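You operate a simulated robot arm through the tools that you are given. There is no shell and no other tool.

The job below is to be done with a simulated two-armed robot. You get a single attempt, and the scene is never put back.

## Task
Hold the blue crate on the matching bench steady with one hand, lift the tab box out of it with the other and set it down on the matching bench.

It is judged by the outcome, as a careful person would: the job done as asked, and still so three seconds after it is handed in. It fails if anything else is knocked over, pushed out of place, dropped, spilled or broken.

## Robot
Two 7-joint arms with two-finger grippers on one trunk, on a base that moves. Base frame: it is fixed to the floor where the robot stands at the start and does not move with it; the origin is under the middle of the robot, x ahead of it, y to its left, z up. Units: m, rad, N and s.
The left shoulder is at the start at [0.046, 0.162, 1.105], the right one opposite. With the tool pointing down near the work surface each hand reaches from about 0.3 to 0.74 m from the robot's upright axis, wherever it stands, measured 20 degrees to its own side. Places, roughly: blue crate [-2.25, -2.25, 0.75]; matching bench [-1.9, -2.1, 0.8]; tab box [-2.25, -2.25, 0.75]. Payload 2.45 kg a hand.
The TCP of each hand is the grasp point between the finger pads, 0.026 m short of the fingertips. In the tool frame z runs along the fingers and y along their closing line. The gripper opens to 0.096 m; its body begins 0.069 m behind the TCP.
Orientation is that of the tool frame in the base frame, as [roll, pitch, yaw] about the fixed x, y, z axes, in that order (R = Rz(yaw) Ry(pitch) Rx(roll)). With the fingers straight down and closing along the base's y, the tool's x points along the base's -x, its y along +y and its z along -z.

## Interface
- The arms move only by the tool send_rows. It takes "left_motion", "right_motion" or both (then of equal length, played together; a hand with none holds still); each is a list of rows, each a list of 3 entries, a list of its own where there are three numbers: the shift along the tool's x, y, z in m, then the turn, a rotation vector about the tool's x, y, z in rad, then the gripper command, from -1 (shut) to 1 (fully open), values between in proportion. In form: [[[tx, ty, tz], [wx, wy, wz], grip], ...]. A call has 1 to 20 rows; each row shifts and turns the commanded pose from where the row before left it, along the tool's axes as they then stand. A row lasts 0.2 s, in which the tool goes at most 0.05 m and 0.15 rad; a call with a longer step from one row to the next is refused whole, and so is a gripper value outside its range. Where a pose cannot be reached the arm comes as near as it can. A force on the tool above 40 N (or 10 N above the force at the start of the call, whichever is more), or a blocked arm, ends the call early, and 0.2 s more pass. The fingers move at their own pace (about 0.1199 m/s each) and stop on an object; they squeeze with about 34 N. The grip force told is the motor's: it shows also when the fingers shut on nothing. Time passes only in rows, and 0.2 s behind the last, so rows that do not move let the fingers close. It gives the time, the measured TCP pose, the force on the tool (base axes), the opening and the grip force at its end, in the units of the frame above (readings bear some noise), with the torque about the TCP (base axes, N m) and any sound that the robot's microphone picked up.
- Cameras (640 x 400 px; columns grow to the right, rows downward): "scene" is now at [0.1328, 0.0147, 1.5914]; the picture's right is [0.17, -0.99, -0.00], its down [-0.66, -0.11, -0.75] and it looks along [0.73, 0.12, -0.67] (base axes); focal length 264 px, centre (320, 200). "left" rides on the left gripper at [0.082, -0.003, -0.098] in its tool frame; the picture's right is [0.04, 1.00, 0.00], its down [-0.73, 0.03, -0.68] and it looks along [-0.68, 0.03, 0.73] (tool axes); focal length 256 px, centre (320, 200). "right" rides on the right gripper at [0.082, 0.003, -0.098] in its tool frame; the picture's right is [-0.04, 1.00, 0.00], its down [-0.73, -0.03, -0.68] and it looks along [-0.68, -0.03, 0.73] (tool axes); focal length 256 px, centre (320, 200). There is no depth. A picture from a camera that has moved, and an enlarged one, comes with that camera's place and axes in the base frame and with its lens.
- get_image(camera): a new picture of that camera. The clock stands still meanwhile.
- lift_body(by): moves the trunk up (or, below 0, down) by that many m; the arms and the scene camera ride with it, the base frame stays. It gives what a move gives, with no picture.
- base_move(legs): drives the robot by 1 to 6 legs, each [ahead, left, turn to the left] in m, m and rad, along the robot's own axes; the way and the turn of a leg run together, so that a leg with both is an arc; at most 1.5 m and 3.142 rad a leg. The arms and the cameras ride along, it lands a little off, and it stops where it bumps. It gives what a move gives.
- aim_head(pan, tilt): turns the head with the scene camera to pan (to the left, within 2.094 rad either way) and tilt (down, from -0.506 to 1.204), counted from straight ahead of the robot (the tilt from the chest, where the trunk bows). It gives what a move gives.
- inspect(camera, box): a new picture of the part [left, top, right, bottom] of that camera's present view, enlarged. The clock stands still meanwhile.
- job_done(): hands the job in; it is judged then, once.

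Nothing tells you exact positions but the pictures and the camera data. Unless the task says otherwise, let go and move clear before handing in.

The tools are called by a JSON object that holds its "method" and its "body". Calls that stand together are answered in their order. send_rows: Moves the arms, as the interface text tells. Its arguments: {"type":"object","properties":{"left_motion":{"type":"array","items":{"type":"array"}},"right_motion":{"type":"array","items":{"type":"array"}}},"required":[]} The other tools are called the same way: lift_body (by) moves the trunk up or down; base_move (legs) drives the base; aim_head (pan, tilt) turns the head that bears the scene camera; get_image (camera) takes a picture; inspect (camera, box) takes an enlarged picture of a part of a camera's view; job_done () hands the job in.

At the start:

```text
time: 0.0
left_position: [0.5642, 0.2719, 1.1031]
left_tcp_rot: [3.141, 0.001, -3.139]
left_ft_force: [-0.1, 0.1, -0.6]
left_wrist_torque: [-0.03, 0.03, 0.02]
left_grip_width: 0.0961
left_grip_force: 0.0
right_position: [0.482, -0.2027, 1.117]
right_tcp_rot: [3.141, -0.001, 3.139]
right_ft_force: [0.4, 0.1, 0.6]
right_wrist_torque: [0.0, -0.03, -0.01]
right_grip_width: 0.096
right_grip_force: 0.0
trunk travel left (down, up): [-0.275, 0.292]
robot x, y, heading: [0.0013, 0.0015, 0.0]
head pan, tilt (commanded): [0.168, 0.724]
```

scene: 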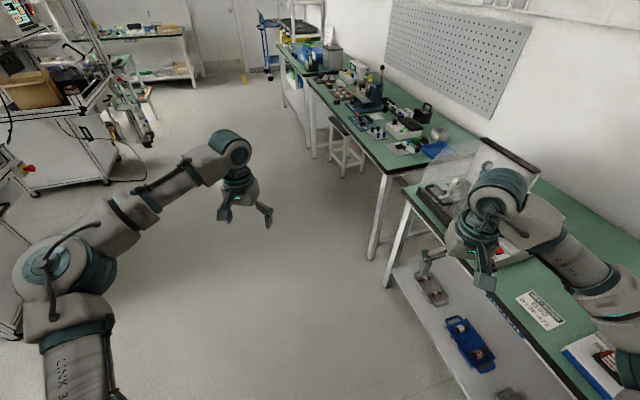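
right: 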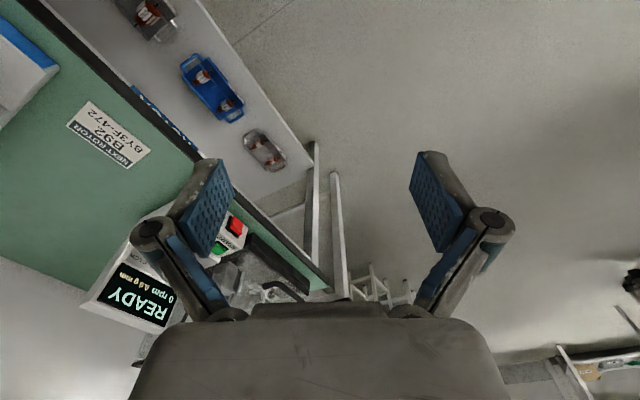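
left: 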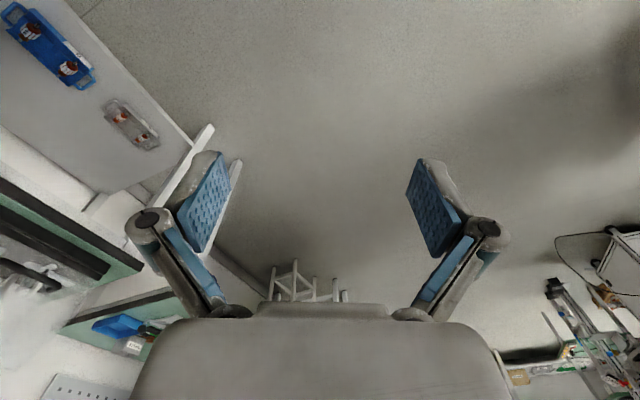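

I see benches along the right-hand wall and the robot's arms out in front; the matching bench with the blue crate should be behind me to the right, around (-2.1, -2.2). First I'll look around with the head.

{"method": "aim_head", "body": {"pan": -2.09, "tilt": 0.4}}

{"method": "get_image", "body": {"camera": "scene"}}

{"method": "aim_head", "body": {"pan": 2.09, "tilt": 0.4}}

{"method": "get_image", "body": {"camera": "scene"}}

```text
time: 2.1
left_position: [0.5602, 0.273, 1.1049]
left_tcp_rot: [3.141, 0.004, -3.141]
left_ft_force: [-0.4, -0.1, 0.3]
left_wrist_torque: [0.01, 0.02, 0.01]
left_grip_width: 0.0961
left_grip_force: 0.1
right_position: [0.4772, -0.2026, 1.1203]
right_tcp_rot: [-3.142, 0.003, 3.139]
right_ft_force: [0.2, -0.3, 0.1]
right_wrist_torque: [0.0, 0.02, 0.01]
right_grip_width: 0.0958
right_grip_force: 0.1
trunk travel left (down, up): [-0.275, 0.292]
robot x, y, heading: [-0.0014, 0.0003, 0.0]
head pan, tilt (commanded): [-2.089, 0.4]
```

```text
taken
camera scene: at [0.0042, -0.0798, 1.621], right [-0.87, 0.49, 0.0], down [0.19, 0.34, -0.92], along [-0.46, -0.8, -0.39], focal length 264 px, centre (320, 200)
```

scene: 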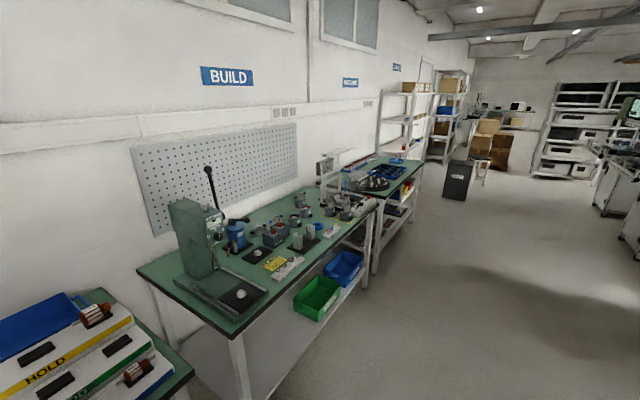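

```text
time: 5.5
left_position: [0.5606, 0.2723, 1.1056]
left_tcp_rot: [3.141, 0.002, -3.14]
left_ft_force: [-0.1, -0.7, 0.4]
left_wrist_torque: [-0.03, -0.01, 0.03]
left_grip_width: 0.0961
left_grip_force: 0.1
right_position: [0.4778, -0.2022, 1.1209]
right_tcp_rot: [-3.141, 0.002, 3.14]
right_ft_force: [-0.1, -0.4, 0.0]
right_wrist_torque: [-0.01, 0.0, 0.0]
right_grip_width: 0.096
right_grip_force: 0.1
trunk travel left (down, up): [-0.275, 0.292]
robot x, y, heading: [0.0006, -0.0006, 0.003]
head pan, tilt (commanded): [2.089, 0.4]
```

```text
taken
camera scene: at [0.0041, 0.0813, 1.6209], right [0.87, 0.5, 0.0], down [0.19, -0.34, -0.92], along [-0.46, 0.8, -0.39], focal length 264 px, centre (320, 200)
```

scene: 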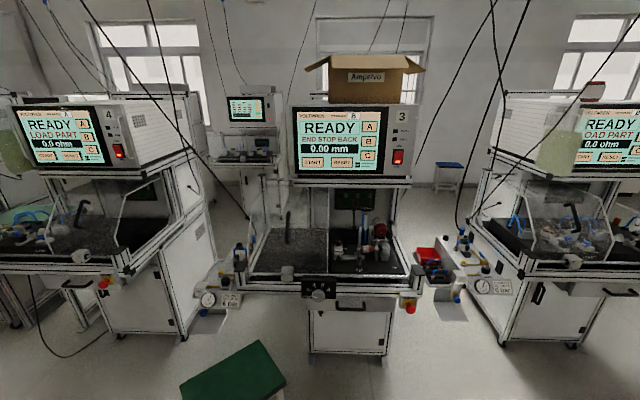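

The bench beyond "BUILD", with dark discs and blue things, looks like the matching bench. I'll look closer at it and at the signs.

{"method": "aim_head", "body": {"pan": -2.09, "tilt": 0.4}}

{"method": "inspect", "body": {"camera": "scene", "box": [310, 50, 470, 250]}}

{"method": "inspect", "body": {"camera": "scene", "box": [340, 130, 440, 200]}}

```text
time: 8.9
left_position: [0.5609, 0.2724, 1.1043]
left_tcp_rot: [-3.141, 0.003, -3.14]
left_ft_force: [-0.2, 0.3, 0.2]
left_wrist_torque: [-0.02, -0.01, 0.01]
left_grip_width: 0.0958
left_grip_force: 0.0
right_position: [0.4776, -0.2021, 1.1196]
right_tcp_rot: [3.14, 0.002, 3.14]
right_ft_force: [-1.0, -1.1, 0.8]
right_wrist_torque: [-0.03, -0.01, -0.01]
right_grip_width: 0.0965
right_grip_force: 0.0
trunk travel left (down, up): [-0.275, 0.292]
robot x, y, heading: [0.0002, 0.0009, -0.003]
head pan, tilt (commanded): [-2.089, 0.4]
```

```text
2.00 times, centred on (390, 150) of scene
camera zoom: at [0.0041, -0.0798, 1.621], right [-0.87, 0.5, 0.0], down [0.19, 0.34, -0.92], along [-0.46, -0.8, -0.39], focal length 529 px, centre (180, 300)
```

zoom: 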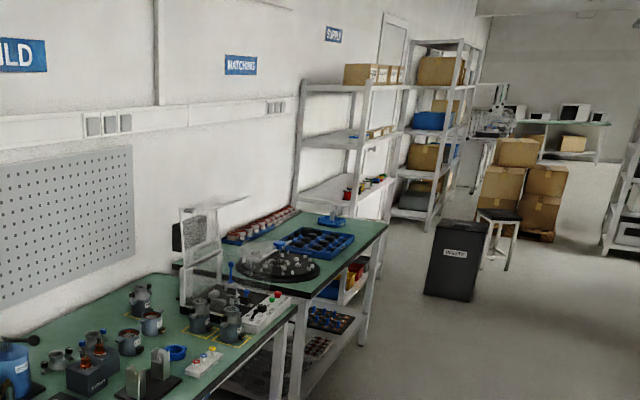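

```text
5.71 times, centred on (390, 165) of scene
camera zoom: at [0.0041, -0.0798, 1.621], right [-0.87, 0.5, 0.0], down [0.19, 0.34, -0.92], along [-0.46, -0.8, -0.39], focal length 1511 px, centre (-80, 400)
```

zoom: 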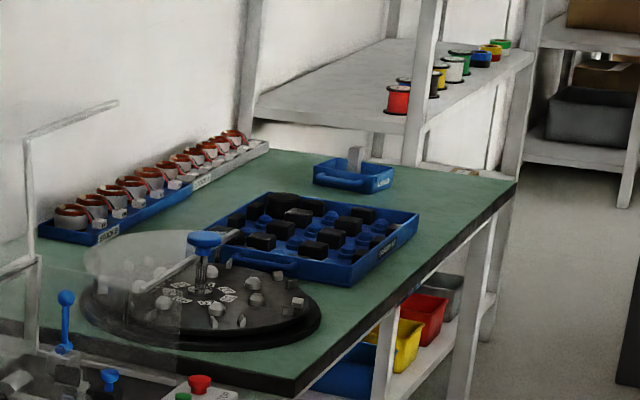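

The matching bench is the one past BUILD: a small blue crate with a grey tab box stands at its far end, behind the big blue tray. The wall runs about 27° off my x axis, so I'll turn left to face along the aisle and look again.

{"method": "base_move", "body": {"legs": [[0, 0, 1.8], [0, 0, 1.81]]}}

{"method": "aim_head", "body": {"pan": 0.3, "tilt": 0.45}}

{"method": "get_image", "body": {"camera": "scene"}}

```text
time: 17.9
left_position: [-0.3873, -0.4873, 1.1043]
left_tcp_rot: [3.141, 0.005, 0.449]
left_ft_force: [0.8, 0.0, -0.8]
left_wrist_torque: [-0.01, 0.0, -0.02]
left_grip_width: 0.0961
left_grip_force: 0.1
right_position: [-0.5188, -0.0242, 1.1194]
right_tcp_rot: [-3.141, 0.002, 0.447]
right_ft_force: [0.0, 0.0, 0.3]
right_wrist_torque: [0.0, -0.02, -0.04]
right_grip_width: 0.096
right_grip_force: 0.1
trunk travel left (down, up): [-0.275, 0.292]
robot x, y, heading: [0.0017, 0.0013, -2.691]
head pan, tilt (commanded): [-2.089, 0.4]
```

```text
time: 20.1
left_position: [-0.385, -0.4862, 1.1071]
left_tcp_rot: [3.14, 0.005, 0.448]
left_ft_force: [0.3, 0.8, 0.2]
left_wrist_torque: [-0.01, 0.02, -0.02]
left_grip_width: 0.0963
left_grip_force: 0.1
right_position: [-0.5154, -0.0234, 1.1217]
right_tcp_rot: [3.141, 0.005, 0.445]
right_ft_force: [0.4, 0.8, -0.1]
right_wrist_torque: [-0.03, 0.0, -0.01]
right_grip_width: 0.0959
right_grip_force: 0.0
trunk travel left (down, up): [-0.275, 0.292]
robot x, y, heading: [0.0011, 0.003, -2.7]
head pan, tilt (commanded): [0.3, 0.45]
```

```text
taken
camera scene: at [-0.113, -0.0841, 1.6157], right [-0.68, 0.73, 0.0], down [0.32, 0.3, -0.9], along [-0.66, -0.61, -0.44], focal length 264 px, centre (320, 200)
```

scene: 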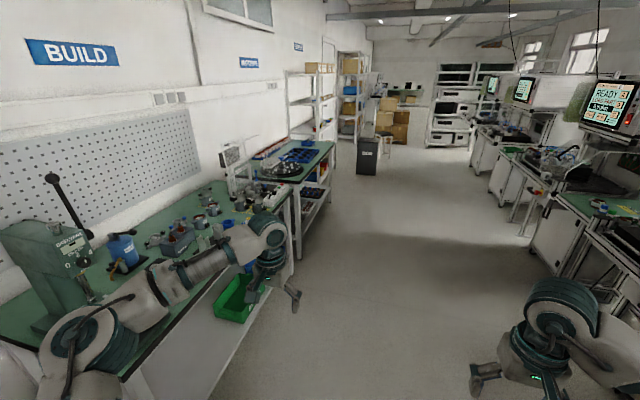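

The aisle is clear ahead. I'll drive along it, keeping slightly right, then look again nearer the matching bench.

{"method": "base_move", "body": {"legs": [[1.4, 0.0, 0.02], [0.6, 0.0, 0]]}}

{"method": "aim_head", "body": {"pan": 0.7, "tilt": 0.6}}

{"method": "get_image", "body": {"camera": "scene"}}

```text
time: 30.1
left_position: [-2.15, -1.39, 1.1069]
left_tcp_rot: [3.141, 0.006, 0.476]
left_ft_force: [-0.2, -0.3, -0.1]
left_wrist_torque: [0.01, 0.03, -0.02]
left_grip_width: 0.0963
left_grip_force: 0.1
right_position: [-2.2931, -0.9316, 1.123]
right_tcp_rot: [-3.141, 0.006, 0.475]
right_ft_force: [0.8, -0.4, -0.4]
right_wrist_torque: [0.01, -0.02, 0.01]
right_grip_width: 0.0958
right_grip_force: 0.1
trunk travel left (down, up): [-0.275, 0.292]
robot x, y, heading: [-1.7769, -0.8942, -2.667]
head pan, tilt (commanded): [0.3, 0.45]
```

```text
time: 30.9
left_position: [-2.1468, -1.3897, 1.1097]
left_tcp_rot: [3.14, 0.012, 0.476]
left_ft_force: [-0.1, -0.3, -0.2]
left_wrist_torque: [0.0, -0.01, -0.03]
left_grip_width: 0.096
left_grip_force: 0.1
right_position: [-2.2883, -0.928, 1.1244]
right_tcp_rot: [-3.141, 0.011, 0.474]
right_ft_force: [0.2, 0.5, 0.0]
right_wrist_torque: [0.02, 0.01, 0.02]
right_grip_width: 0.096
right_grip_force: 0.0
trunk travel left (down, up): [-0.275, 0.292]
robot x, y, heading: [-1.783, -0.897, -2.67]
head pan, tilt (commanded): [0.7, 0.6]
```

```text
taken
camera scene: at [-1.8576, -0.9985, 1.6023], right [-0.92, 0.39, 0.0], down [0.22, 0.52, -0.82], along [-0.32, -0.76, -0.57], focal length 264 px, centre (320, 200)
```

scene: 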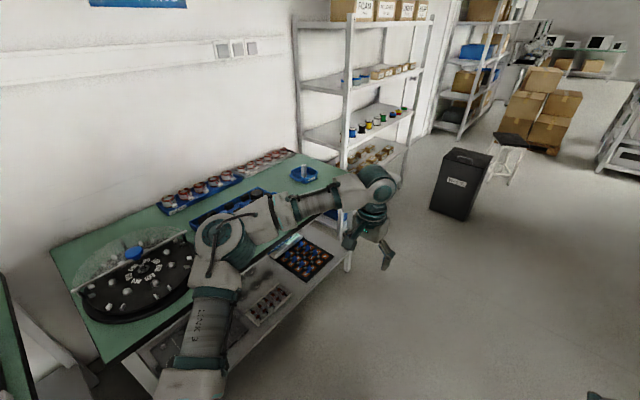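

{"method": "inspect", "body": {"camera": "scene", "box": [140, 130, 380, 280]}}

{"method": "inspect", "body": {"camera": "scene", "box": [270, 150, 350, 200]}}

```text
2.67 times, centred on (260, 205) of scene
camera zoom: at [-1.8576, -0.9985, 1.6023], right [-0.92, 0.39, 0.0], down [0.22, 0.52, -0.82], along [-0.32, -0.76, -0.57], focal length 705 px, centre (480, 187)
```

zoom: 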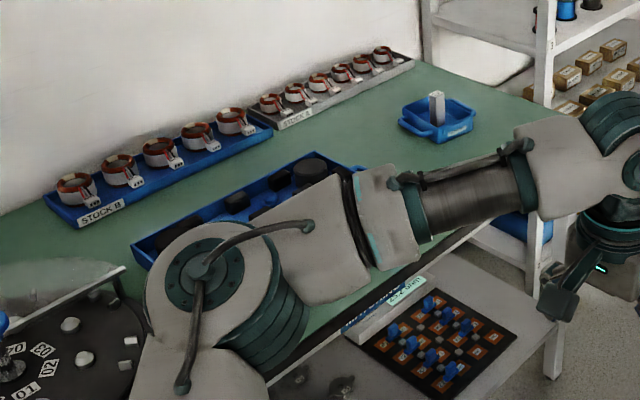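

```text
8.00 times, centred on (310, 175) of scene
camera zoom: at [-1.8576, -0.9985, 1.6023], right [-0.92, 0.39, 0.0], down [0.22, 0.52, -0.82], along [-0.32, -0.76, -0.57], focal length 2116 px, centre (400, 400)
```

zoom: 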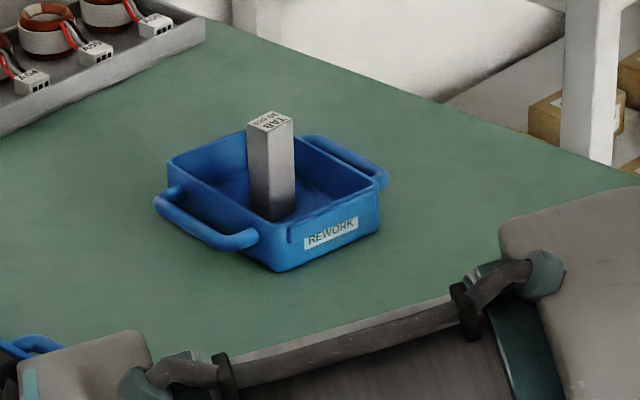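

The crate is labelled REWORK, has a handle at each end and a tall grey tab box standing in it, at about (-2.30, -2.29, 0.82). I'll drive on until I'm abreast of it, then turn to face the bench.

{"method": "base_move", "body": {"legs": [[1.07, 0.0, 0.0], [0, 0, 1.57]]}}

{"method": "aim_head", "body": {"pan": 0.0, "tilt": 0.7}}

{"method": "get_image", "body": {"camera": "scene"}}

{"method": "get_image", "body": {"camera": "left"}}

{"method": "get_image", "body": {"camera": "right"}}

```text
time: 40.3
left_position: [-2.243, -1.7574, 1.1094]
left_tcp_rot: [3.141, 0.01, 2.043]
left_ft_force: [-0.8, 0.7, 0.3]
left_wrist_torque: [0.0, 0.01, 0.01]
left_grip_width: 0.096
left_grip_force: 0.1
right_position: [-2.7029, -1.8985, 1.1236]
right_tcp_rot: [3.141, 0.01, 2.04]
right_ft_force: [-0.1, -0.7, -0.2]
right_wrist_torque: [0.02, -0.01, 0.03]
right_grip_width: 0.0961
right_grip_force: 0.1
trunk travel left (down, up): [-0.275, 0.292]
robot x, y, heading: [-2.7368, -1.3847, -1.098]
head pan, tilt (commanded): [0.7, 0.6]
```

```text
time: 41.3
left_position: [-2.2444, -1.7551, 1.1119]
left_tcp_rot: [-3.141, 0.015, 2.045]
left_ft_force: [-0.6, 0.3, -0.4]
left_wrist_torque: [-0.01, 0.03, 0.0]
left_grip_width: 0.0962
left_grip_force: 0.0
right_position: [-2.7036, -1.8943, 1.1257]
right_tcp_rot: [3.141, 0.015, 2.04]
right_ft_force: [-0.2, 0.8, 0.6]
right_wrist_torque: [0.03, 0.01, 0.0]
right_grip_width: 0.0961
right_grip_force: 0.1
trunk travel left (down, up): [-0.275, 0.292]
robot x, y, heading: [-2.739, -1.3876, -1.101]
head pan, tilt (commanded): [0.0, 0.7]
```

```text
taken
camera scene: at [-2.6746, -1.5075, 1.5935], right [-0.89, -0.45, 0.0], down [-0.29, 0.58, -0.76], along [0.35, -0.68, -0.65], focal length 264 px, centre (320, 200)
```

scene: 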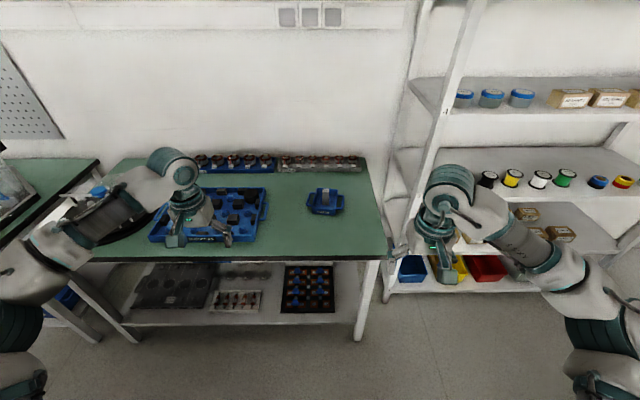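

```text
taken
camera left: at [-2.2837, -1.6813, 1.2092], right [0.87, 0.49, 0.0], down [0.36, -0.63, 0.69], along [0.34, -0.6, -0.72], focal length 256 px, centre (320, 200)
```

left: 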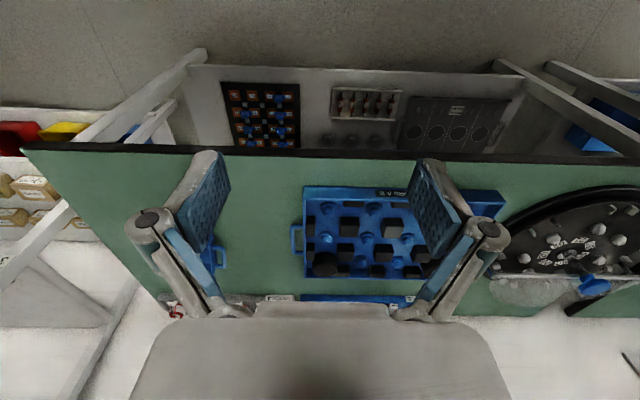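

```text
taken
camera right: at [-2.7407, -1.8204, 1.223], right [0.91, 0.42, 0.0], down [0.3, -0.66, 0.69], along [0.29, -0.63, -0.73], focal length 256 px, centre (320, 200)
```

right: 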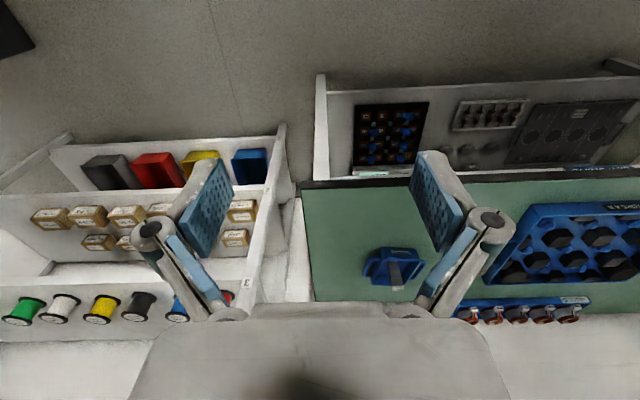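

I'm facing the bench squarely; crate is about 1.05 m straight ahead at (-2.28, -2.33, 0.82), the bench's front edge about 0.75 m ahead. Next I roll forward so that the crate is within reach of both hands, with the hands well above everything on the bench.

{"method": "base_move", "body": {"legs": [[0.37, -0.01, 0.0]]}}

{"method": "get_image", "body": {"camera": "scene"}}

{"method": "get_image", "body": {"camera": "left"}}

{"method": "get_image", "body": {"camera": "right"}}

```text
time: 43.7
left_position: [-2.0862, -2.0876, 1.1123]
left_tcp_rot: [3.141, 0.012, 2.044]
left_ft_force: [0.0, -0.2, 0.3]
left_wrist_torque: [-0.01, -0.01, 0.0]
left_grip_width: 0.0961
left_grip_force: 0.0
right_position: [-2.5462, -2.2272, 1.1263]
right_tcp_rot: [3.141, 0.013, 2.04]
right_ft_force: [0.6, -0.7, 0.0]
right_wrist_torque: [0.0, 0.0, -0.01]
right_grip_width: 0.0959
right_grip_force: 0.1
trunk travel left (down, up): [-0.275, 0.292]
robot x, y, heading: [-2.5768, -1.7227, -1.095]
head pan, tilt (commanded): [0.0, 0.7]
```

```text
taken
camera scene: at [-2.5168, -1.8391, 1.5936], right [-0.89, -0.45, 0.0], down [-0.29, 0.58, -0.76], along [0.35, -0.68, -0.65], focal length 264 px, centre (320, 200)
```

scene: 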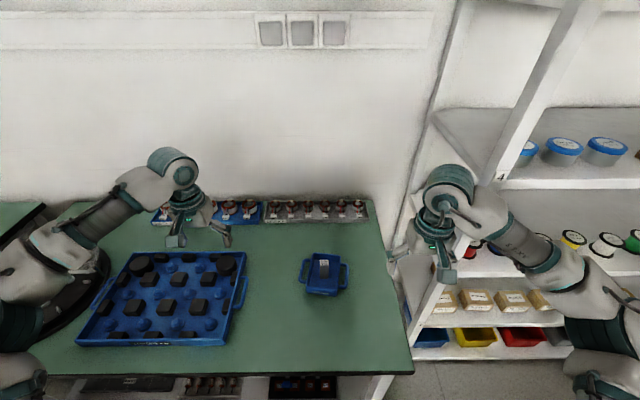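

```text
taken
camera left: at [-2.1256, -2.0135, 1.2095], right [0.87, 0.49, 0.0], down [0.36, -0.63, 0.69], along [0.34, -0.6, -0.72], focal length 256 px, centre (320, 200)
```

left: 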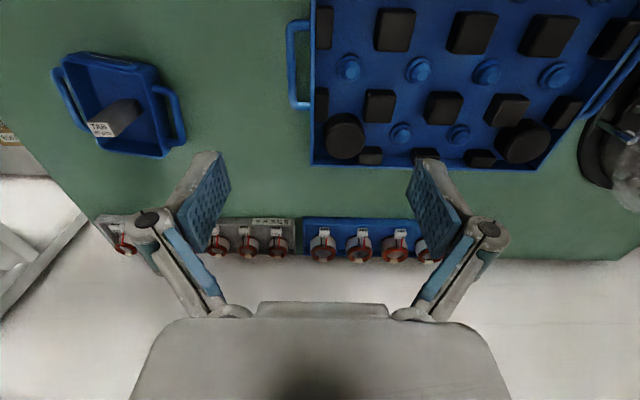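

```text
taken
camera right: at [-2.5827, -2.1525, 1.2233], right [0.91, 0.42, 0.0], down [0.3, -0.66, 0.69], along [0.29, -0.63, -0.72], focal length 256 px, centre (320, 200)
```

right: 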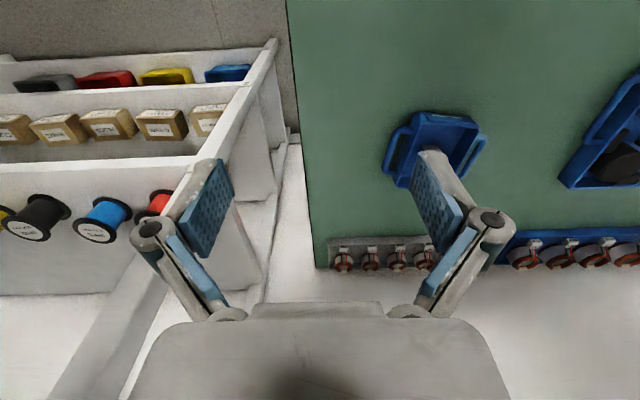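

I moved without bumping. Now I'll look closely at the crate to fix its position, orientation and the tab box in it.

{"method": "inspect", "body": {"camera": "scene", "box": [285, 240, 365, 300]}}

{"method": "inspect", "body": {"camera": "left", "box": [40, 30, 200, 170]}}

{"method": "inspect", "body": {"camera": "right", "box": [360, 90, 520, 210]}}

```text
6.67 times, centred on (325, 270) of scene
camera zoom: at [-2.5168, -1.8391, 1.5936], right [-0.89, -0.45, 0.0], down [-0.29, 0.58, -0.76], along [0.35, -0.68, -0.65], focal length 1763 px, centre (287, -267)
```

zoom: 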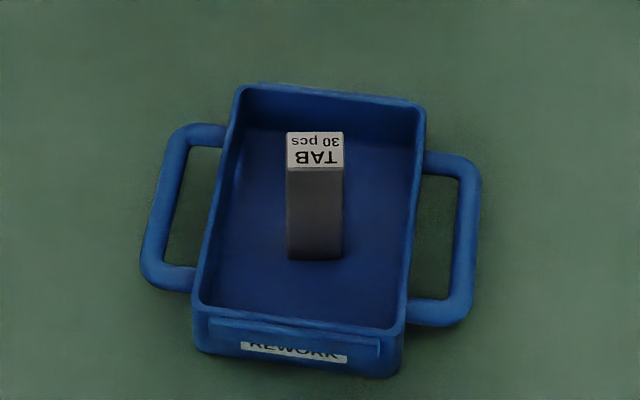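

```text
2.86 times, centred on (120, 100) of left
camera zoom: at [-2.1256, -2.0135, 1.2095], right [0.87, 0.49, 0.0], down [0.36, -0.63, 0.69], along [0.34, -0.6, -0.72], focal length 731 px, centre (891, 486)
```

zoom: 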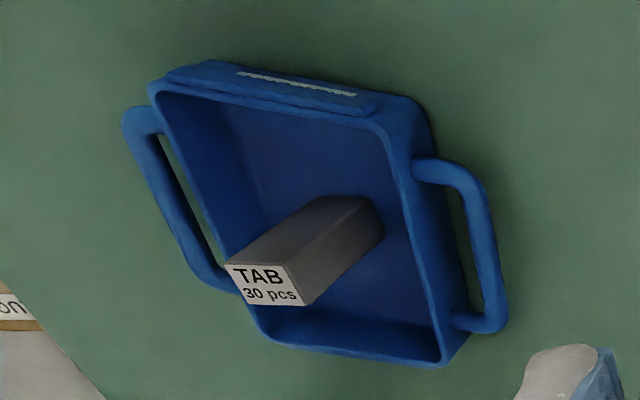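

```text
3.33 times, centred on (440, 150) of right
camera zoom: at [-2.5827, -2.1525, 1.2233], right [0.91, 0.42, 0.0], down [0.3, -0.66, 0.69], along [0.29, -0.63, -0.72], focal length 853 px, centre (-80, 367)
```

zoom: 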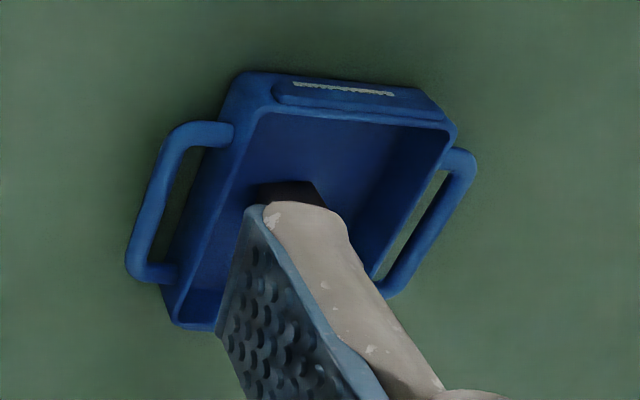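

The crate sits about 0.64 m ahead of me, rim near z 0.855, its long side running away from me and turned about 8° clockwise; the tab box stands in the middle, top near z 0.90, bench top near 0.80. Before choosing a hold I want to measure the fingers and the crate handles.

{"method": "inspect", "body": {"camera": "right", "box": [390, 130, 530, 230]}}

{"method": "inspect", "body": {"camera": "left", "box": [110, 130, 260, 330]}}

{"method": "inspect", "body": {"camera": "scene", "box": [295, 245, 330, 300]}}

```text
4.00 times, centred on (460, 180) of right
camera zoom: at [-2.5827, -2.1525, 1.2233], right [0.91, 0.42, 0.0], down [0.3, -0.66, 0.69], along [0.29, -0.63, -0.72], focal length 1024 px, centre (-240, 280)
```

zoom: 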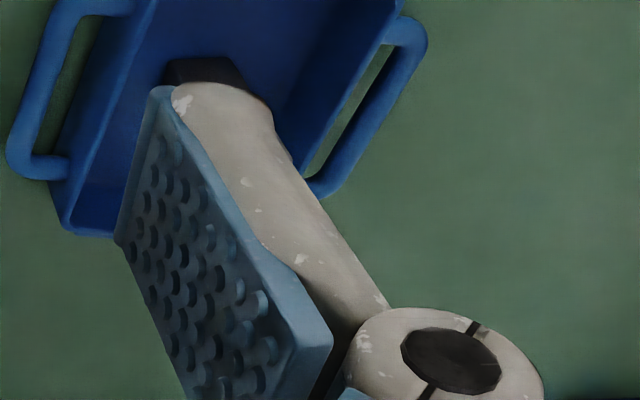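

```text
2.00 times, centred on (185, 230) of left
camera zoom: at [-2.1256, -2.0135, 1.2095], right [0.87, 0.49, 0.0], down [0.36, -0.63, 0.69], along [0.34, -0.6, -0.72], focal length 512 px, centre (590, 140)
```

zoom: 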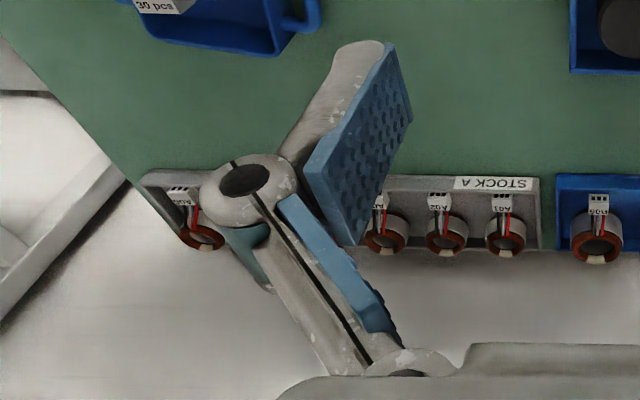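

```text
7.27 times, centred on (312, 272) of scene
camera zoom: at [-2.5168, -1.8391, 1.5936], right [-0.89, -0.45, 0.0], down [-0.29, 0.58, -0.76], along [0.35, -0.68, -0.65], focal length 1923 px, centre (374, -327)
```

zoom: 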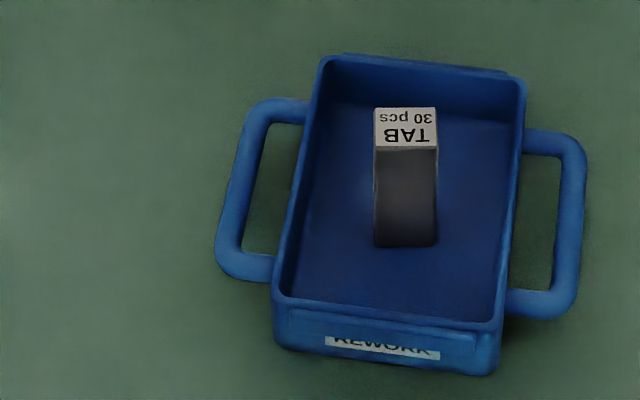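

The fingertips are about 14 mm thick, so the left hand can straddle the crate's left wall together with its handle, leaning back towards me; the right hand will take the tab box from above, closing along the depth direction. First I turn the left hand into that leaning pose while it is still high.

{"method": "send_rows", "body": {"left_motion": [[[0, 0, 0], [0, 0, 0.135], 0.04], [[0, 0, 0], [0, -0.14, 0], 0.04], [[0, 0, 0], [0, -0.14, 0], 0.04], [[0, 0, 0], [0, -0.14, 0], 0.04], [[0, 0, 0], [0, -0.14, 0], 0.04], [[0, 0, 0], [0, -0.14, 0], 0.04], [[0, 0, 0], [0, 0, 0], 0.04]]}}

{"method": "get_image", "body": {"camera": "scene"}}

```text
time: 45.3
left_position: [-2.0865, -2.0832, 1.1126]
left_tcp_rot: [3.14, 0.718, 1.908]
left_ft_force: [0.4, 0.6, 0.0]
left_wrist_torque: [-0.03, -0.01, 0.01]
left_grip_width: 0.05
left_grip_force: 0.1
right_position: [-2.5475, -2.2248, 1.1269]
right_tcp_rot: [3.141, 0.019, 2.041]
right_ft_force: [0.6, -1.1, 0.6]
right_wrist_torque: [-0.01, 0.01, 0.03]
right_grip_width: 0.0962
right_grip_force: 0.2
trunk travel left (down, up): [-0.275, 0.292]
robot x, y, heading: [-2.5778, -1.7203, -1.099]
head pan, tilt (commanded): [0.0, 0.7]
```

```text
taken
camera scene: at [-2.5162, -1.8393, 1.5935], right [-0.89, -0.45, 0.0], down [-0.29, 0.58, -0.76], along [0.35, -0.68, -0.65], focal length 264 px, centre (320, 200)
```

scene: 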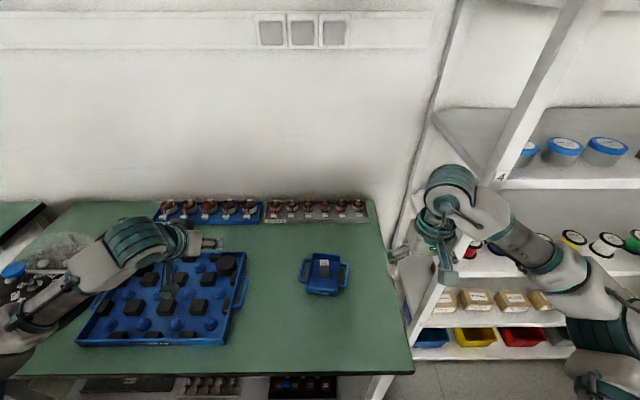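

The left hand is leaning as planned. Now I bring it over the crate's left side, stopping about 12 cm above the grasp, to check by camera.

{"method": "send_rows", "body": {"left_motion": [[[0.00216, -0.0297, 0.0252], [0, 0, 0], 0.04], [[0.00216, -0.0297, 0.0252], [0, 0, 0], 0.04], [[0.00216, -0.0297, 0.0252], [0, 0, 0], 0.04], [[0.00216, -0.0297, 0.0252], [0, 0, 0], 0.04], [[0.00216, -0.0297, 0.0252], [0, 0, 0], 0.04], [[0.00216, -0.0297, 0.0252], [0, 0, 0], 0.04], [[0.00216, -0.0297, 0.0252], [0, 0, 0], 0.04], [[0, 0, 0], [0, 0, 0], 0.04]]}}

{"method": "get_image", "body": {"camera": "scene"}}

{"method": "get_image", "body": {"camera": "left"}}

{"method": "inspect", "body": {"camera": "scene", "box": [270, 200, 390, 320]}}

{"method": "inspect", "body": {"camera": "right", "box": [340, 60, 560, 220]}}

```text
time: 47.1
left_position: [-2.2504, -2.2502, 0.9704]
left_tcp_rot: [3.138, 0.718, 1.907]
left_ft_force: [0.6, -0.7, 0.3]
left_wrist_torque: [-0.03, -0.01, 0.0]
left_grip_width: 0.0497
left_grip_force: 0.0
right_position: [-2.5497, -2.2248, 1.1271]
right_tcp_rot: [3.14, 0.018, 2.039]
right_ft_force: [-0.3, 0.4, -0.1]
right_wrist_torque: [-0.02, -0.02, -0.01]
right_grip_width: 0.0957
right_grip_force: 0.1
trunk travel left (down, up): [-0.275, 0.292]
robot x, y, heading: [-2.5813, -1.7168, -1.101]
head pan, tilt (commanded): [0.0, 0.7]
```

```text
taken
camera scene: at [-2.5195, -1.841, 1.5936], right [-0.89, -0.45, 0.0], down [-0.29, 0.58, -0.76], along [0.35, -0.68, -0.65], focal length 264 px, centre (320, 200)
```

scene: 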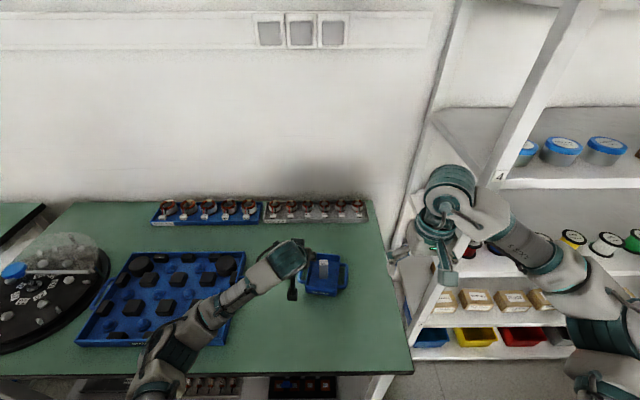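

```text
taken
camera left: at [-2.2944, -2.132, 0.991], right [0.93, 0.36, -0.02], down [0.06, -0.09, 0.99], along [0.36, -0.93, -0.11], focal length 256 px, centre (320, 200)
```

left: 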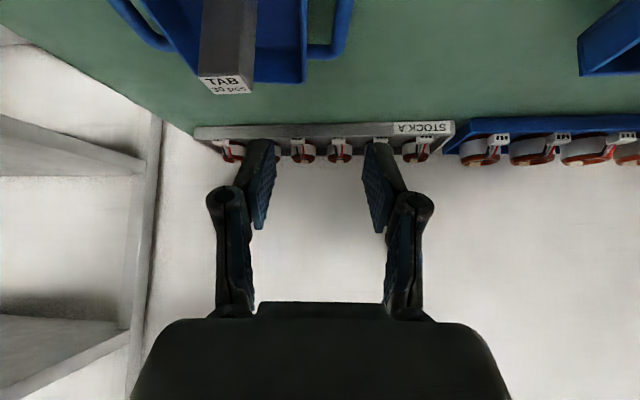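

```text
3.33 times, centred on (330, 260) of scene
camera zoom: at [-2.5195, -1.841, 1.5936], right [-0.89, -0.45, 0.0], down [-0.29, 0.58, -0.76], along [0.35, -0.68, -0.65], focal length 882 px, centre (287, 0)
```

zoom: 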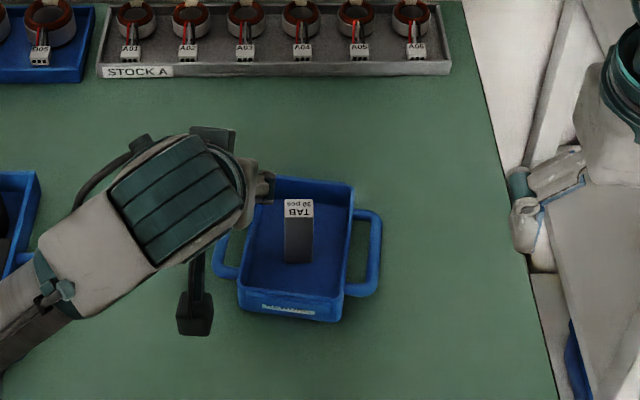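

```text
2.50 times, centred on (450, 140) of right
camera zoom: at [-2.5863, -2.1495, 1.2246], right [0.91, 0.42, 0.0], down [0.3, -0.66, 0.69], along [0.29, -0.63, -0.72], focal length 640 px, centre (-5, 350)
```

zoom: 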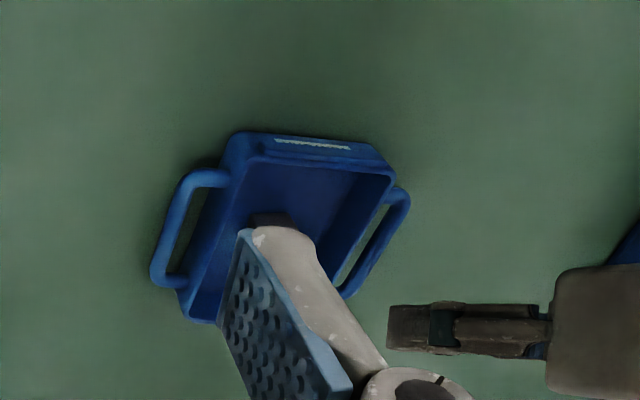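

The left hand is where I commanded it, above the crate's left wall. I'll go down 7 cm, still above the rim, and check the finger alignment again.

{"method": "send_rows", "body": {"left_motion": [[[0.0154, 0.0007, 0.0176], [0, 0, 0], 0.04], [[0.0154, 0.0007, 0.0176], [0, 0, 0], 0.04], [[0.0153, 0.0006, 0.0175], [0, 0, 0], 0.04], [[0, 0, 0], [0, 0, 0], 0.04]]}}

{"method": "get_image", "body": {"camera": "left"}}

{"method": "inspect", "body": {"camera": "scene", "box": [270, 220, 370, 310]}}

{"method": "inspect", "body": {"camera": "right", "box": [340, 60, 560, 220]}}

```text
time: 48.1
left_position: [-2.2479, -2.2495, 0.8998]
left_tcp_rot: [3.138, 0.715, 1.906]
left_ft_force: [0.1, -0.6, 0.6]
left_wrist_torque: [-0.04, -0.01, -0.01]
left_grip_width: 0.0499
left_grip_force: 0.0
right_position: [-2.5501, -2.2252, 1.1284]
right_tcp_rot: [3.139, 0.018, 2.04]
right_ft_force: [0.6, 0.3, -0.5]
right_wrist_torque: [0.02, 0.02, 0.04]
right_grip_width: 0.0961
right_grip_force: 0.1
trunk travel left (down, up): [-0.275, 0.292]
robot x, y, heading: [-2.5749, -1.7202, -1.1]
head pan, tilt (commanded): [0.0, 0.7]
```

```text
taken
camera left: at [-2.2921, -2.1313, 0.9214], right [0.93, 0.36, -0.02], down [0.06, -0.09, 0.99], along [0.36, -0.93, -0.11], focal length 256 px, centre (320, 200)
```

left: 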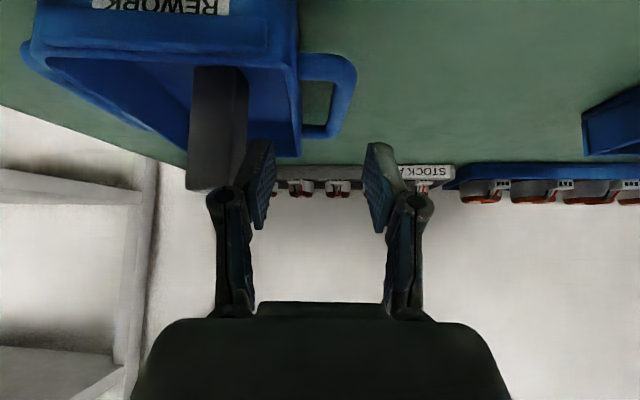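

```text
4.44 times, centred on (320, 265) of scene
camera zoom: at [-2.5183, -1.8407, 1.5935], right [-0.89, -0.45, 0.0], down [-0.29, 0.58, -0.76], along [0.35, -0.68, -0.65], focal length 1175 px, centre (320, -89)
```

zoom: 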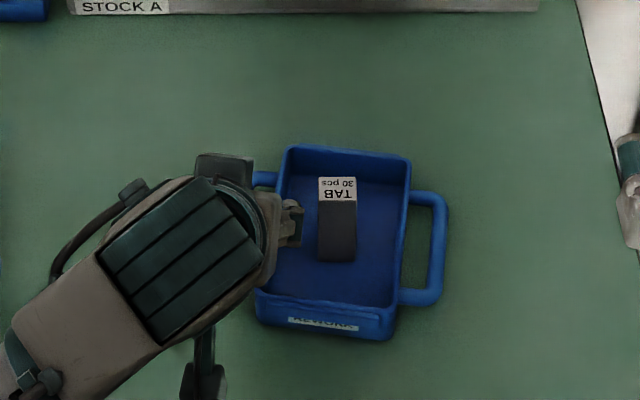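

```text
2.50 times, centred on (450, 140) of right
camera zoom: at [-2.5859, -2.1498, 1.2245], right [0.91, 0.42, 0.0], down [0.3, -0.66, 0.69], along [0.29, -0.63, -0.72], focal length 640 px, centre (-5, 350)
```

zoom: 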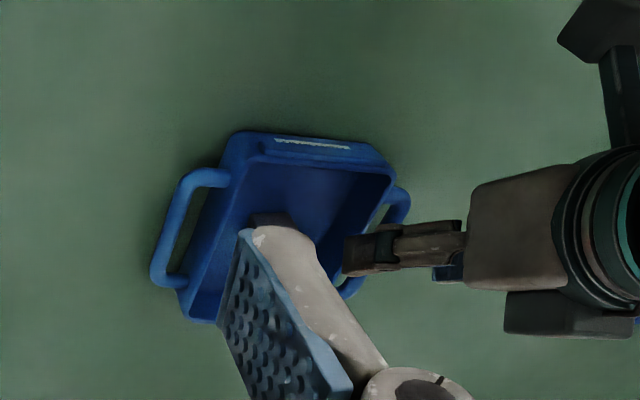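

The left fingers straddle the left wall as planned, but the inner one passes close to the tab box. I'll zoom in on that gap before going lower.

{"method": "inspect", "body": {"camera": "left", "box": [170, 40, 370, 240]}}

{"method": "inspect", "body": {"camera": "scene", "box": [300, 245, 350, 295]}}

```text
2.00 times, centred on (270, 140) of left
camera zoom: at [-2.2921, -2.1313, 0.9214], right [0.93, 0.36, -0.02], down [0.06, -0.09, 0.99], along [0.36, -0.93, -0.11], focal length 512 px, centre (420, 320)
```

zoom: 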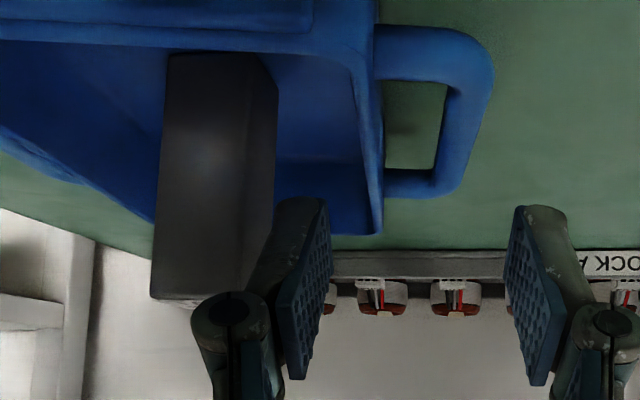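

```text
8.00 times, centred on (325, 270) of scene
camera zoom: at [-2.5183, -1.8407, 1.5935], right [-0.89, -0.45, 0.0], down [-0.29, 0.58, -0.76], along [0.35, -0.68, -0.65], focal length 2116 px, centre (280, -360)
```

zoom: 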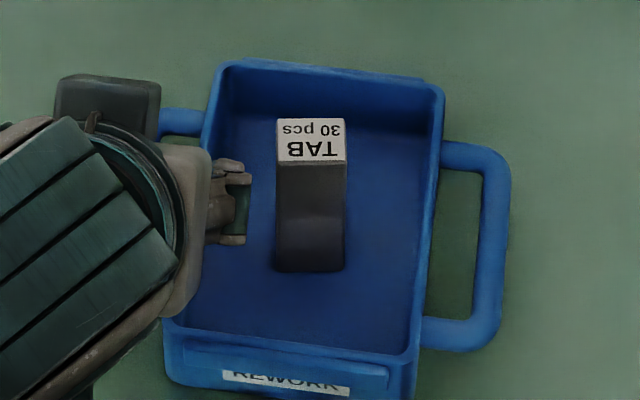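

Clearances look right: about 7 mm between each pad and the handle/wall, and 8–10 mm between the inner finger and the tab box. I lower the left hand straight down 5 cm into the grasp position.

{"method": "send_rows", "body": {"left_motion": [[[0.011, 0, 0.0126], [0, 0, 0], 0.04], [[0.011, 0, 0.0126], [0, 0, 0], 0.04], [[0.0109, 0, 0.0125], [0, 0, 0], 0.04], [[0, 0, 0], [0, 0, 0], 0.04]]}}

{"method": "get_image", "body": {"camera": "left"}}

{"method": "inspect", "body": {"camera": "scene", "box": [290, 235, 360, 305]}}

{"method": "inspect", "body": {"camera": "right", "box": [390, 90, 550, 210]}}

```text
time: 49.1
left_position: [-2.2501, -2.2502, 0.8504]
left_tcp_rot: [3.139, 0.719, 1.905]
left_ft_force: [0.6, -0.3, 4.7]
left_wrist_torque: [-0.07, 0.13, -0.03]
left_grip_width: 0.0503
left_grip_force: 0.4
right_position: [-2.5502, -2.2256, 1.128]
right_tcp_rot: [3.14, 0.018, 2.041]
right_ft_force: [0.3, 0.8, -0.3]
right_wrist_torque: [0.01, 0.02, 0.01]
right_grip_width: 0.096
right_grip_force: 0.1
trunk travel left (down, up): [-0.275, 0.292]
robot x, y, heading: [-2.5804, -1.7169, -1.103]
head pan, tilt (commanded): [0.0, 0.7]
```

```text
taken
camera left: at [-2.2926, -2.1318, 0.8715], right [0.93, 0.36, -0.02], down [0.06, -0.09, 0.99], along [0.36, -0.93, -0.11], focal length 256 px, centre (320, 200)
```

left: 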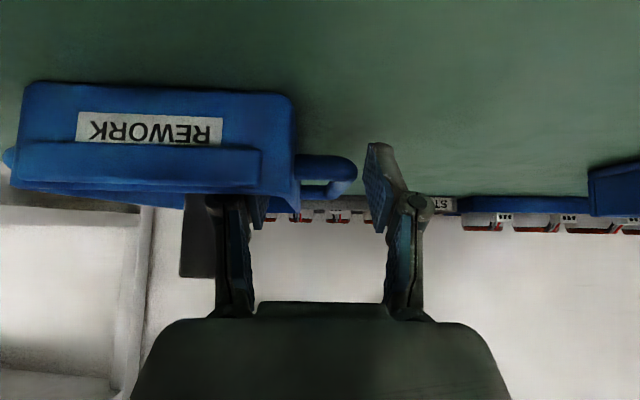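

```text
5.71 times, centred on (325, 270) of scene
camera zoom: at [-2.5191, -1.8398, 1.5937], right [-0.89, -0.45, 0.0], down [-0.29, 0.58, -0.76], along [0.35, -0.68, -0.65], focal length 1511 px, centre (291, -200)
```

zoom: 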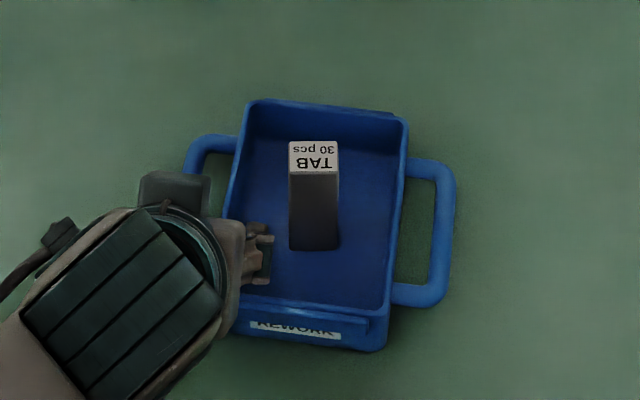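

```text
3.33 times, centred on (470, 150) of right
camera zoom: at [-2.5862, -2.1495, 1.2247], right [0.91, 0.42, 0.0], down [0.3, -0.66, 0.69], along [0.29, -0.63, -0.72], focal length 853 px, centre (-180, 367)
```

zoom: 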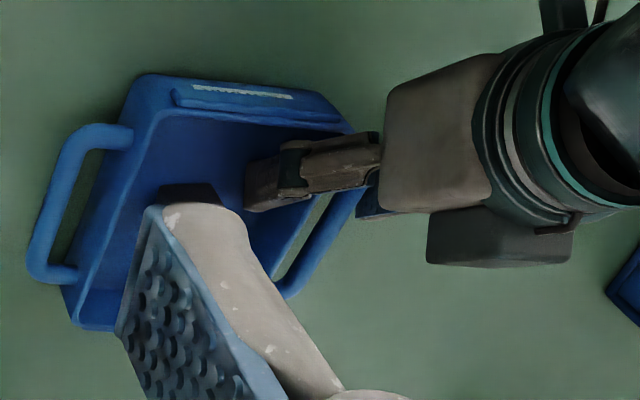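

The left hand reads about 5 N upward, so something touches lightly, probably the inner finger on the front rim. I'll look closely before closing.

{"method": "inspect", "body": {"camera": "left", "box": [170, 90, 430, 250]}}

{"method": "inspect", "body": {"camera": "scene", "box": [305, 265, 335, 300]}}

```text
2.46 times, centred on (300, 170) of left
camera zoom: at [-2.2926, -2.1318, 0.8715], right [0.93, 0.36, -0.02], down [0.06, -0.09, 0.99], along [0.36, -0.93, -0.11], focal length 630 px, centre (369, 274)
```

zoom: 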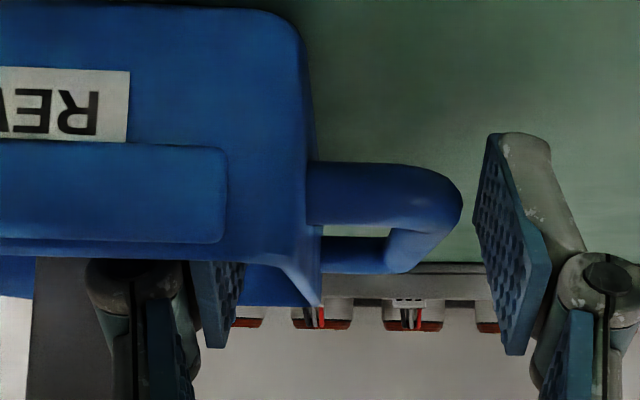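

```text
11.43 times, centred on (320, 282) of scene
camera zoom: at [-2.5191, -1.8398, 1.5937], right [-0.89, -0.45, 0.0], down [-0.29, 0.58, -0.76], along [0.35, -0.68, -0.65], focal length 3022 px, centre (320, -743)
```

zoom: 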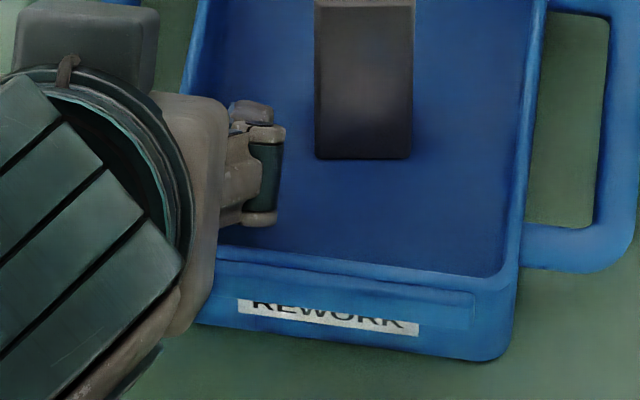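

The inner finger's hinge is resting lightly on the front rim. I shift the hand about 6 mm up and forward off it, and check the force.

{"method": "send_rows", "body": {"left_motion": [[[-0.0065, 0.002, 0.0003], [0, 0, 0], 0.04], [[0, 0, 0], [0, 0, 0], 0.04]]}}

{"method": "inspect", "body": {"camera": "left", "box": [170, 90, 430, 250]}}

```text
time: 49.7
left_position: [-2.2442, -2.2537, 0.8534]
left_tcp_rot: [3.137, 0.717, 1.907]
left_ft_force: [-0.1, 0.3, -0.6]
left_wrist_torque: [-0.01, -0.01, -0.01]
left_grip_width: 0.05
left_grip_force: 0.1
right_position: [-2.5497, -2.2244, 1.1272]
right_tcp_rot: [3.141, 0.018, 2.04]
right_ft_force: [-0.1, 0.1, 0.3]
right_wrist_torque: [0.0, 0.02, 0.01]
right_grip_width: 0.0963
right_grip_force: 0.0
trunk travel left (down, up): [-0.275, 0.292]
robot x, y, heading: [-2.5768, -1.7214, -1.103]
head pan, tilt (commanded): [0.0, 0.7]
```

```text
2.46 times, centred on (300, 170) of left
camera zoom: at [-2.2887, -2.1358, 0.8751], right [0.93, 0.36, -0.02], down [0.06, -0.09, 0.99], along [0.36, -0.93, -0.11], focal length 630 px, centre (369, 274)
```

zoom: 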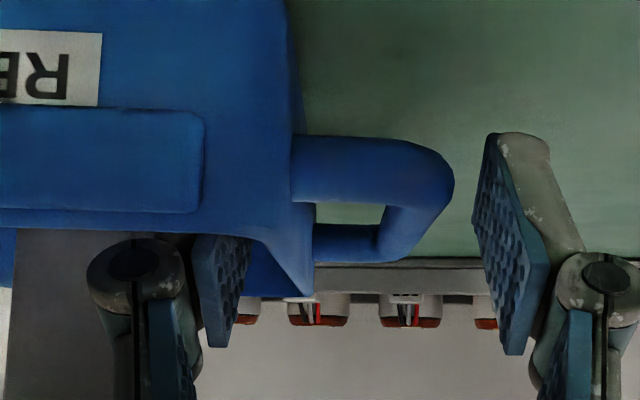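

No contact now, and both pads have about 8 mm to go. I close the left hand gradually on the wall and handle.

{"method": "send_rows", "body": {"left_motion": [[[0, 0, 0], [0, 0, 0], -0.12], [[0, 0, 0], [0, 0, 0], -0.2], [[0, 0, 0], [0, 0, 0], -0.26], [[0, 0, 0], [0, 0, 0], -0.32], [[0, 0, 0], [0, 0, 0], -0.4]]}}

{"method": "inspect", "body": {"camera": "left", "box": [170, 90, 430, 250]}}

{"method": "inspect", "body": {"camera": "scene", "box": [290, 235, 360, 305]}}

```text
time: 50.9
left_position: [-2.245, -2.2538, 0.8549]
left_tcp_rot: [3.138, 0.719, 1.906]
left_ft_force: [-0.7, 0.0, 1.1]
left_wrist_torque: [-0.04, 0.07, -0.11]
left_grip_width: 0.0346
left_grip_force: 34.2
right_position: [-2.549, -2.2244, 1.1277]
right_tcp_rot: [3.139, 0.018, 2.04]
right_ft_force: [-0.1, -0.1, 0.5]
right_wrist_torque: [0.02, 0.04, -0.02]
right_grip_width: 0.096
right_grip_force: 0.0
trunk travel left (down, up): [-0.275, 0.292]
robot x, y, heading: [-2.5748, -1.7191, -1.102]
head pan, tilt (commanded): [0.0, 0.7]
```

```text
2.46 times, centred on (300, 170) of left
camera zoom: at [-2.2889, -2.1361, 0.8753], right [0.93, 0.36, -0.02], down [0.06, -0.09, 0.99], along [0.35, -0.93, -0.11], focal length 630 px, centre (369, 274)
```

zoom: 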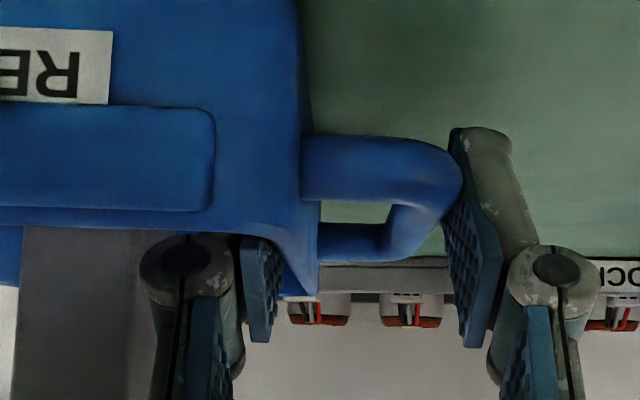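

```text
5.71 times, centred on (325, 270) of scene
camera zoom: at [-2.5189, -1.8407, 1.5935], right [-0.89, -0.45, 0.0], down [-0.29, 0.58, -0.76], along [0.35, -0.68, -0.65], focal length 1511 px, centre (291, -200)
```

zoom: 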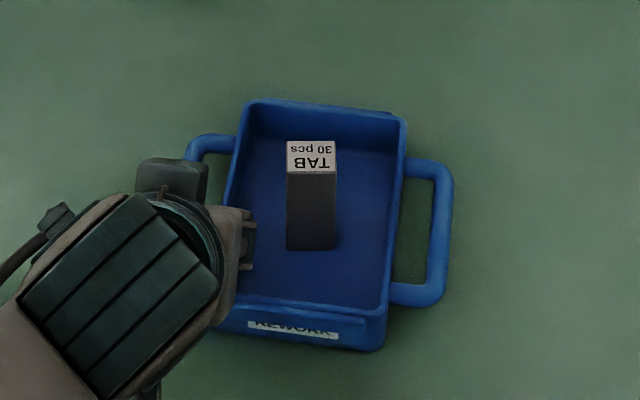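

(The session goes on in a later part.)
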